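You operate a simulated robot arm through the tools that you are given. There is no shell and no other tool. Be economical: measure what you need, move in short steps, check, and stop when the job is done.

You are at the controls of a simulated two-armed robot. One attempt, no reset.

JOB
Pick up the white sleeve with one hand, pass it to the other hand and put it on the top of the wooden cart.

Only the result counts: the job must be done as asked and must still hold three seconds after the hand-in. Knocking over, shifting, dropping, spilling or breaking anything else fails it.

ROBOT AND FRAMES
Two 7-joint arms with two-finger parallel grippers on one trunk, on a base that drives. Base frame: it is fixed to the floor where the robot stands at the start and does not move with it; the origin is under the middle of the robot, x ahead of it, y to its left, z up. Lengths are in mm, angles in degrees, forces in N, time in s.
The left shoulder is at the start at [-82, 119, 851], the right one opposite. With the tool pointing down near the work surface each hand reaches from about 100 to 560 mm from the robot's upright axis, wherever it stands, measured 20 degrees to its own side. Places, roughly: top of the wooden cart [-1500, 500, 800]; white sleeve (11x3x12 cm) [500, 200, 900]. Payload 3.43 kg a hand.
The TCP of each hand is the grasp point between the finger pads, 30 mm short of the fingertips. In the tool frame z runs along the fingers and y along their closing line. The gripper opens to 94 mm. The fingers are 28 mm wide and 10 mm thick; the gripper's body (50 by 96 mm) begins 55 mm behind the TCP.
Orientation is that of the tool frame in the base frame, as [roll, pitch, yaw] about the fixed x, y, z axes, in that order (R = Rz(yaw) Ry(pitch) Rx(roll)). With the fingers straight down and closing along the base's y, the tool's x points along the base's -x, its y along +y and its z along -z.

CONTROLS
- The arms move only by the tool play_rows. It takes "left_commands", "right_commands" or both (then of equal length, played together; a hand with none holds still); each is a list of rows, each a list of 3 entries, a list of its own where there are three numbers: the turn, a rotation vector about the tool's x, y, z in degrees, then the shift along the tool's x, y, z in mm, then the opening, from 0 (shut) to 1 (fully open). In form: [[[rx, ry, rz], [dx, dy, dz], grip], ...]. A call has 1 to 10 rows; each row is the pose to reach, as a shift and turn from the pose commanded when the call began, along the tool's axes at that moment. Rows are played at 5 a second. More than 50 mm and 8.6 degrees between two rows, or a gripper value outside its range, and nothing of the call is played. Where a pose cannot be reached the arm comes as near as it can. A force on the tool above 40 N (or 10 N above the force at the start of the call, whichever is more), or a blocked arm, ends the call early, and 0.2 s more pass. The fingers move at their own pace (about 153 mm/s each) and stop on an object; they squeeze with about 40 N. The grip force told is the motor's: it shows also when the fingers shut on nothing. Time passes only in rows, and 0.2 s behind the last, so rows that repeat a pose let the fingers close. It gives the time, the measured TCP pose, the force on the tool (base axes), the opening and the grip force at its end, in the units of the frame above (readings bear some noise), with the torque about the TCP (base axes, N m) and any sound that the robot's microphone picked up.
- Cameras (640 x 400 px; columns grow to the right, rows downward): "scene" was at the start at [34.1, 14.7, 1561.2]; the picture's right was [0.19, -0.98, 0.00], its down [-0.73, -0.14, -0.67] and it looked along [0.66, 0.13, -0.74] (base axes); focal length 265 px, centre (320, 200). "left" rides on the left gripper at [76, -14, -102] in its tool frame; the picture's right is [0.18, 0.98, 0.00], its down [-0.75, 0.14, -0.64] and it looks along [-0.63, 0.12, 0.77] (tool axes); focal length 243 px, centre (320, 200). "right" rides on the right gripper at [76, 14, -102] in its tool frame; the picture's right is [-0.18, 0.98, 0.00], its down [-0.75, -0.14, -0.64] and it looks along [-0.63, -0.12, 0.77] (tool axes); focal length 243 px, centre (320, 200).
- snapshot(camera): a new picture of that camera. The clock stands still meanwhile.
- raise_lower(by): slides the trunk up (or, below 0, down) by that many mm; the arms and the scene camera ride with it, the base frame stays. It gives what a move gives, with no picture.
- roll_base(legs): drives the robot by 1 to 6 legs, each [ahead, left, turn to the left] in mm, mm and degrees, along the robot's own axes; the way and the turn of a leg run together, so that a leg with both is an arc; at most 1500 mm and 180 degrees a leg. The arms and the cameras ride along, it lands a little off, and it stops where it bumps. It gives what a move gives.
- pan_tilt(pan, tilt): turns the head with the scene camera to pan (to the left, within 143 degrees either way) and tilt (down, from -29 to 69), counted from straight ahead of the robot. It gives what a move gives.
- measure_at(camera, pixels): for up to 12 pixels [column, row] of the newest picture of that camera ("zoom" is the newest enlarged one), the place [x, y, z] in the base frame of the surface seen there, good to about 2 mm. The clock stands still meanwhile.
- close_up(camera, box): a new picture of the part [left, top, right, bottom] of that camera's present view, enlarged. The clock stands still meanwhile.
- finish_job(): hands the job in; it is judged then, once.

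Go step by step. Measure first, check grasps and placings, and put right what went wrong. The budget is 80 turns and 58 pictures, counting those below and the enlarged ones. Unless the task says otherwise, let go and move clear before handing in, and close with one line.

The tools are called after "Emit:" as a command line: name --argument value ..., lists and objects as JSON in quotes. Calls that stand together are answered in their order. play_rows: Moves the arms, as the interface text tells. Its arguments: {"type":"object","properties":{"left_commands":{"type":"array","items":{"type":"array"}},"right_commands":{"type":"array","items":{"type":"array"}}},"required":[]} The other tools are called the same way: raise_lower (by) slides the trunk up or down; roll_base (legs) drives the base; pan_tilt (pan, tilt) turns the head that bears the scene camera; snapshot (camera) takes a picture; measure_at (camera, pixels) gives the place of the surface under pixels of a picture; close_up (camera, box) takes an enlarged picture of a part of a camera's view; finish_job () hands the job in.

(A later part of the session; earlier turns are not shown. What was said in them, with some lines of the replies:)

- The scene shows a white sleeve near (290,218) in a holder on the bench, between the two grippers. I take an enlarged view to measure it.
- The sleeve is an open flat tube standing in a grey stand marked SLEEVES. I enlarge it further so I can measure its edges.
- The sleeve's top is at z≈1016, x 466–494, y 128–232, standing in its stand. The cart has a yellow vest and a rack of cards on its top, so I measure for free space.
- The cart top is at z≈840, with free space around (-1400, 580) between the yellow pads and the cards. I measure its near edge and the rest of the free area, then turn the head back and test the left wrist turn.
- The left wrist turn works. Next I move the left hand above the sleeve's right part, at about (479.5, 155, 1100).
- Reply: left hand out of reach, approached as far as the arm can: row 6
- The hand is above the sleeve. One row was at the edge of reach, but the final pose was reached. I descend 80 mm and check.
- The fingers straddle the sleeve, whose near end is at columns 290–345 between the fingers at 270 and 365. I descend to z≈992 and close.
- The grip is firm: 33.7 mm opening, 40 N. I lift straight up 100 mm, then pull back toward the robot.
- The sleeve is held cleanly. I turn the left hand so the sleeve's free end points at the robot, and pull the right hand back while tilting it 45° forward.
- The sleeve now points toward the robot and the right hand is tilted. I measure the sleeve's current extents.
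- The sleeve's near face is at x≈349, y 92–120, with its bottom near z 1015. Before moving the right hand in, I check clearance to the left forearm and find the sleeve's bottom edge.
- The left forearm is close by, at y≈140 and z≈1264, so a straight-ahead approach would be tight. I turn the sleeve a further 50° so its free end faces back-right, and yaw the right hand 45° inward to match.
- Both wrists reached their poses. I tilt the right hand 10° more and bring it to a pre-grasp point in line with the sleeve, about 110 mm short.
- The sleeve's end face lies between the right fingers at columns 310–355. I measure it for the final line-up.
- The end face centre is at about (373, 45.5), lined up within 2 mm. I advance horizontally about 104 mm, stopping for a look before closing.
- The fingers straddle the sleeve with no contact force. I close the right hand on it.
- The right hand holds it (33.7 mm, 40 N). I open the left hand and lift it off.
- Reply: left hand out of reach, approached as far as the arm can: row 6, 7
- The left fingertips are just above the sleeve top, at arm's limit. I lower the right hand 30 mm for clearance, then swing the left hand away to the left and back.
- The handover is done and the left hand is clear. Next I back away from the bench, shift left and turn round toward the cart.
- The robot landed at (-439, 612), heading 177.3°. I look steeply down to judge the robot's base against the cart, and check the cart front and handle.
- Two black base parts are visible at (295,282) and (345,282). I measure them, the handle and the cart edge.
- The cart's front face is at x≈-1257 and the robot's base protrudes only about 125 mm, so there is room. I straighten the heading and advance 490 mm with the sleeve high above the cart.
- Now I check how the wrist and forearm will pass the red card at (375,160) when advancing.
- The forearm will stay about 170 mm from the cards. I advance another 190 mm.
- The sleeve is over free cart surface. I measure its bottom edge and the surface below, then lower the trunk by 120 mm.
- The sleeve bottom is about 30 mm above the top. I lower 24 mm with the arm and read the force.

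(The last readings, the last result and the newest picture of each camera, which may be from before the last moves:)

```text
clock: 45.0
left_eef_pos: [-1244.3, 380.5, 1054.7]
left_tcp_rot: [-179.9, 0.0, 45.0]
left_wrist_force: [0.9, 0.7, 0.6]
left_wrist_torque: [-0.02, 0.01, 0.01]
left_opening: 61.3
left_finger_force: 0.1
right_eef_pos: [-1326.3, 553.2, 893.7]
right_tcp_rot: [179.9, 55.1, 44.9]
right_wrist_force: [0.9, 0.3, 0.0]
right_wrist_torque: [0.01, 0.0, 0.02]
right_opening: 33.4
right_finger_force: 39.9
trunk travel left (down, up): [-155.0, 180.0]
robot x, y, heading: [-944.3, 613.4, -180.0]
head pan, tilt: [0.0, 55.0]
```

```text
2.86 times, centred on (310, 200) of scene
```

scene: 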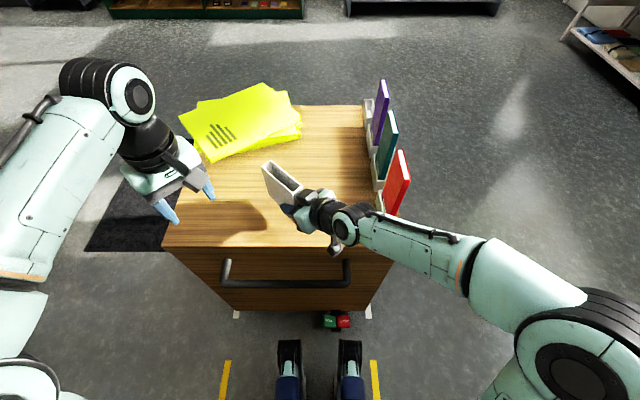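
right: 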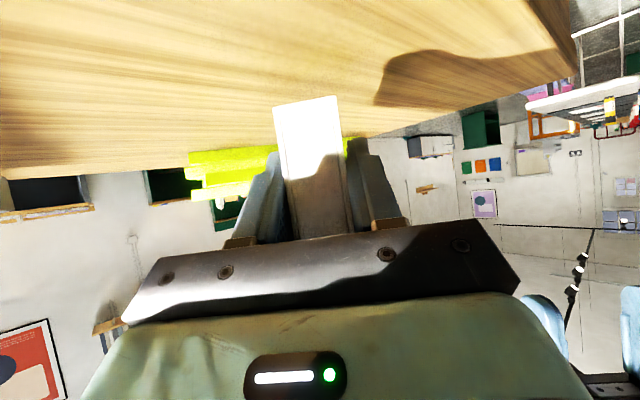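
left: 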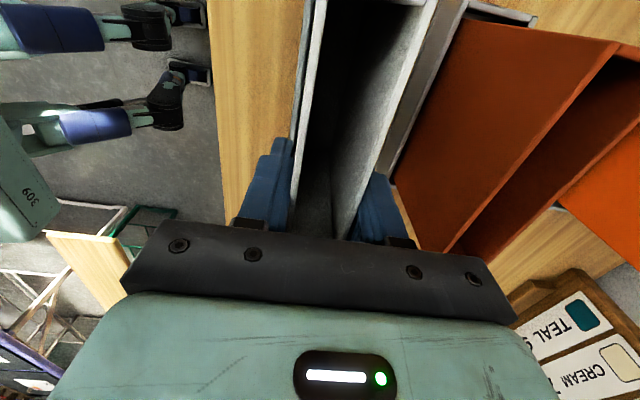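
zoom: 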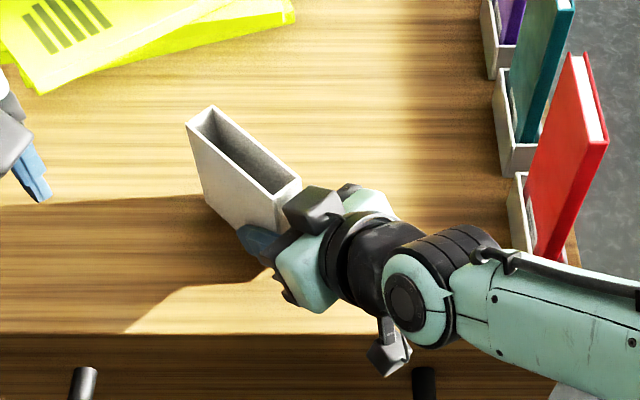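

No contact yet. I go down in small steps, 5 mm first.

Emit:
play_rows --right_commands '[[[0, 0, 0], [2, 0, 1.4], 0], [[0, 0, 0], [4.1, 0, 2.9], 0], [[0, 0, 0], [4.1, 0, 2.9], 0]]'

Emit:
play_rows --right_commands '[[[0, 0, 0], [0.9, 0, 0.6], 0], [[0, 0, 0], [1.7, 0, 1.2], 0], [[0, 0, 0], [1.7, 0, 1.2], 0]]'

```text
clock: 45.8
left_eef_pos: [-1242.5, 380.0, 1055.0]
left_tcp_rot: [179.9, 0.1, 45.1]
left_wrist_force: [0.5, -0.1, 0.5]
left_wrist_torque: [0.03, 0.0, -0.02]
left_opening: 61.1
left_finger_force: 0.0
right_eef_pos: [-1326.5, 553.2, 886.9]
right_tcp_rot: [-179.9, 55.0, 45.0]
right_wrist_force: [0.0, -0.1, 0.5]
right_wrist_torque: [0.01, -0.04, -0.02]
right_opening: 33.6
right_finger_force: 40.0
trunk travel left (down, up): [-155.0, 180.0]
robot x, y, heading: [-943.0, 609.8, -179.9]
head pan, tilt: [0.0, 55.0]
```

```text
clock: 46.5
left_eef_pos: [-1243.3, 380.3, 1054.4]
left_tcp_rot: [180.0, 0.0, 45.0]
left_wrist_force: [-0.9, 0.2, 0.2]
left_wrist_torque: [-0.02, -0.05, 0.01]
left_opening: 61.3
left_finger_force: 0.0
right_eef_pos: [-1326.3, 553.6, 884.1]
right_tcp_rot: [179.9, 54.9, 45.0]
right_wrist_force: [0.3, 0.4, 0.2]
right_wrist_torque: [-0.02, -0.03, 0.0]
right_opening: 33.7
right_finger_force: 40.1
trunk travel left (down, up): [-155.0, 180.0]
robot x, y, heading: [-942.0, 612.5, -180.3]
head pan, tilt: [0.0, 55.0]
```

Still no contact at TCP z≈885. I measure the remaining gap.

Emit:
close_up --camera "right" --box '[240, 70, 380, 170]'

Emit:
play_rows --right_commands '[[[0, 0, 0], [0.8, 0, 0.6], 0], [[0, 0, 0], [1.6, 0, 1.1], 0], [[0, 0, 0], [1.6, 0, 1.1], 0]]'

```text
4.00 times, centred on (310, 120) of right
```

zoom: 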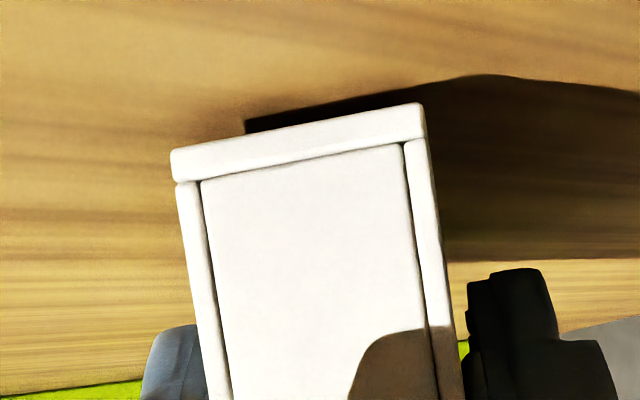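

```text
clock: 47.4
left_eef_pos: [-1244.0, 380.5, 1054.7]
left_tcp_rot: [180.0, -0.1, 45.0]
left_wrist_force: [0.6, 0.2, 0.6]
left_wrist_torque: [-0.02, -0.02, -0.02]
left_opening: 61.1
left_finger_force: 0.1
right_eef_pos: [-1326.4, 553.6, 882.0]
right_tcp_rot: [180.0, 55.1, 45.0]
right_wrist_force: [0.1, 0.1, -0.8]
right_wrist_torque: [0.02, -0.01, 0.0]
right_opening: 33.4
right_finger_force: 39.4
trunk travel left (down, up): [-155.0, 180.0]
robot x, y, heading: [-945.0, 611.7, -180.0]
head pan, tilt: [0.0, 55.0]
```

Emit:
measure_at --camera "zoom" --pixels '[[180, 158], [300, 132], [415, 112], [300, 100], [120, 150]]'

Emit:
play_rows --right_commands '[[[0, 0, 0], [0.8, 0, 0.6], 0], [[0, 0, 0], [1.6, 0, 1.1], 0], [[0, 0, 0], [1.6, 0, 1.1], 0]]'

```text
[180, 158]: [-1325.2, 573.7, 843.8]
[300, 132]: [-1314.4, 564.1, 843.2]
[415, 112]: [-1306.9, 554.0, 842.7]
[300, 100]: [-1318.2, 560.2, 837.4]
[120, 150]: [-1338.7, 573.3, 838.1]
```

```text
clock: 48.1
left_eef_pos: [-1242.7, 381.7, 1054.6]
left_tcp_rot: [180.0, 0.0, 44.9]
left_wrist_force: [0.6, -0.6, -0.3]
left_wrist_torque: [0.01, -0.03, 0.02]
left_opening: 61.3
left_finger_force: 0.0
right_eef_pos: [-1325.9, 553.7, 881.1]
right_tcp_rot: [179.9, 55.1, 45.0]
right_wrist_force: [0.5, 1.4, 0.9]
right_wrist_torque: [-0.06, 0.09, -0.04]
right_opening: 33.3
right_finger_force: 39.6
trunk travel left (down, up): [-155.0, 180.0]
robot x, y, heading: [-942.3, 611.9, -179.8]
head pan, tilt: [0.0, 55.0]
```

There are signs of first touch: a small torque, and z lagging. I go one more millimetre to confirm.

Emit:
play_rows --right_commands '[[[0, 0, 0], [0.8, 0, 0.6], 0], [[0, 0, 0], [0.8, 0, 0.6], 0]]'

```text
clock: 48.8
left_eef_pos: [-1243.0, 380.7, 1054.8]
left_tcp_rot: [180.0, -0.1, 45.1]
left_wrist_force: [-0.2, 0.1, -0.3]
left_wrist_torque: [0.04, 0.0, -0.01]
left_opening: 61.1
left_finger_force: 0.0
right_eef_pos: [-1327.1, 554.4, 881.6]
right_tcp_rot: [-180.0, 55.2, 45.1]
right_wrist_force: [1.6, 1.6, 5.9]
right_wrist_torque: [-0.22, 0.16, 0.02]
right_opening: 33.7
right_finger_force: 40.2
trunk travel left (down, up): [-155.0, 180.0]
robot x, y, heading: [-942.3, 612.4, -180.0]
head pan, tilt: [0.0, 55.0]
```

Contact is confirmed at 6 N. I open the fingers gently and look.

Emit:
play_rows --right_commands '[[[0, 0, 0], [0, 0, 0], 0.42], [[0, 0, 0], [0, 0, 0], 0.5], [[0, 0, 0], [0, 0, 0], 0.65], [[0, 0, 0], [0, 0, 0], 0.65]]'

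Emit:
close_up --camera "scene" --box '[230, 130, 390, 270]'

Emit:
snapshot --camera "right"

```text
clock: 49.8
left_eef_pos: [-1242.5, 381.5, 1055.0]
left_tcp_rot: [180.0, 0.1, 45.1]
left_wrist_force: [-0.3, 0.7, 0.1]
left_wrist_torque: [-0.01, 0.0, -0.02]
left_opening: 61.0
left_finger_force: 0.1
right_eef_pos: [-1326.6, 553.5, 880.2]
right_tcp_rot: [-180.0, 55.1, 45.0]
right_wrist_force: [0.2, -0.1, -0.6]
right_wrist_torque: [0.04, 0.0, 0.02]
right_opening: 61.2
right_finger_force: 0.0
trunk travel left (down, up): [-155.0, 180.0]
robot x, y, heading: [-943.0, 612.3, -180.0]
head pan, tilt: [0.0, 55.0]
```

```text
2.86 times, centred on (310, 200) of scene
```

zoom: 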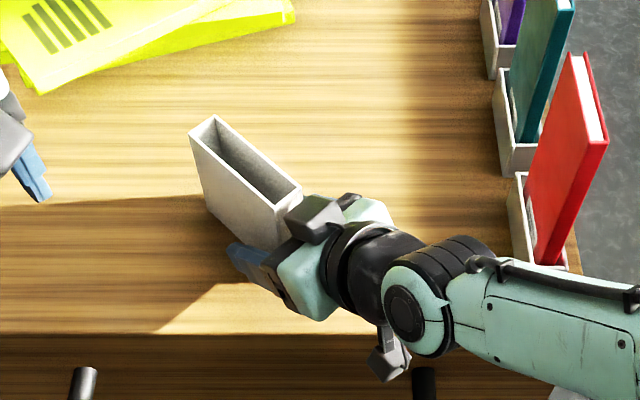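

```text
21 pictures are left
```

right: 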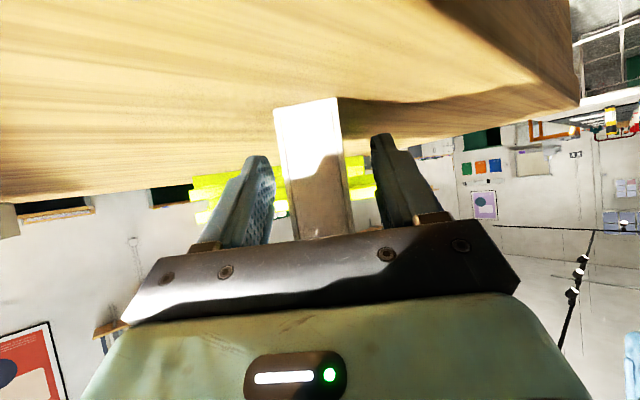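

The sleeve stands free and upright with the fingers open on both sides. I retreat along the finger line and slightly up, then drive back.

Emit:
play_rows --right_commands '[[[0, 0, 0], [8.5, 0, -12.3], 0.65], [[0, 0, 0], [17, 0, -24.6], 0.65], [[0, 0, 0], [28, 0, -41], 0.65], [[0, 0, 0], [40, 0, -57], 0.65], [[0, 0, 0], [51, 0, -74], 0.65], [[0, 0, 0], [45, 0, -95], 0.65]]'

Emit:
snapshot --camera "scene"

```text
clock: 51.1
left_eef_pos: [-1242.2, 379.5, 1055.7]
left_tcp_rot: [180.0, -0.1, 45.0]
left_wrist_force: [-0.1, -0.2, -0.1]
left_wrist_torque: [0.02, 0.01, 0.01]
left_opening: 61.0
left_finger_force: 0.0
right_eef_pos: [-1253.2, 626.9, 896.6]
right_tcp_rot: [-179.9, 55.0, 45.0]
right_wrist_force: [0.9, 0.7, -0.1]
right_wrist_torque: [0.0, -0.01, 0.01]
right_opening: 61.1
right_finger_force: 0.0
trunk travel left (down, up): [-155.0, 180.0]
robot x, y, heading: [-942.1, 609.0, -180.0]
head pan, tilt: [0.0, 55.0]
```

```text
20 pictures are left
```

scene: 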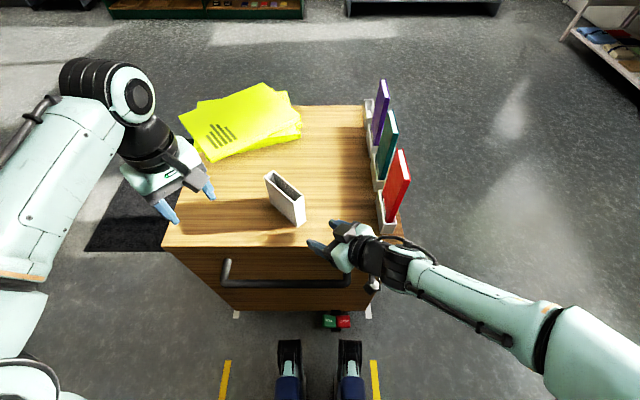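

The sleeve stands alone on the cart. I drive straight back and take a last look.

Emit:
roll_base --legs '[[-250, 0, 0]]'

Emit:
close_up --camera "scene" --box '[140, 50, 440, 300]'

```text
clock: 53.0
left_eef_pos: [-995.9, 379.6, 1054.8]
left_tcp_rot: [-179.9, 0.0, 45.0]
left_wrist_force: [0.1, -0.7, -0.1]
left_wrist_torque: [0.02, 0.03, -0.02]
left_opening: 61.1
left_finger_force: 0.2
right_eef_pos: [-1004.9, 628.1, 897.8]
right_tcp_rot: [180.0, 55.1, 44.9]
right_wrist_force: [0.2, 0.1, 0.9]
right_wrist_torque: [0.0, 0.0, 0.04]
right_opening: 61.1
right_finger_force: 0.1
trunk travel left (down, up): [-155.0, 180.0]
robot x, y, heading: [-695.0, 610.0, 180.2]
head pan, tilt: [0.0, 55.0]
```

```text
1.60 times, centred on (290, 175) of scene
```

zoom: 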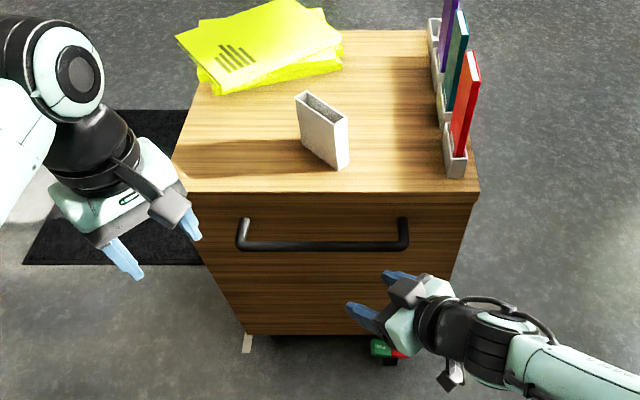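

The sleeve stands upright and clear on the cart top at about (320,130) in the enlarged picture. Nothing else was disturbed, so I hand in.

Emit:
finish_job

```text
The job is handed in.
```

The left hand picked up the white sleeve and passed it to the right hand, which set it upright on top of the wooden cart; both hands were clear at hand-in.
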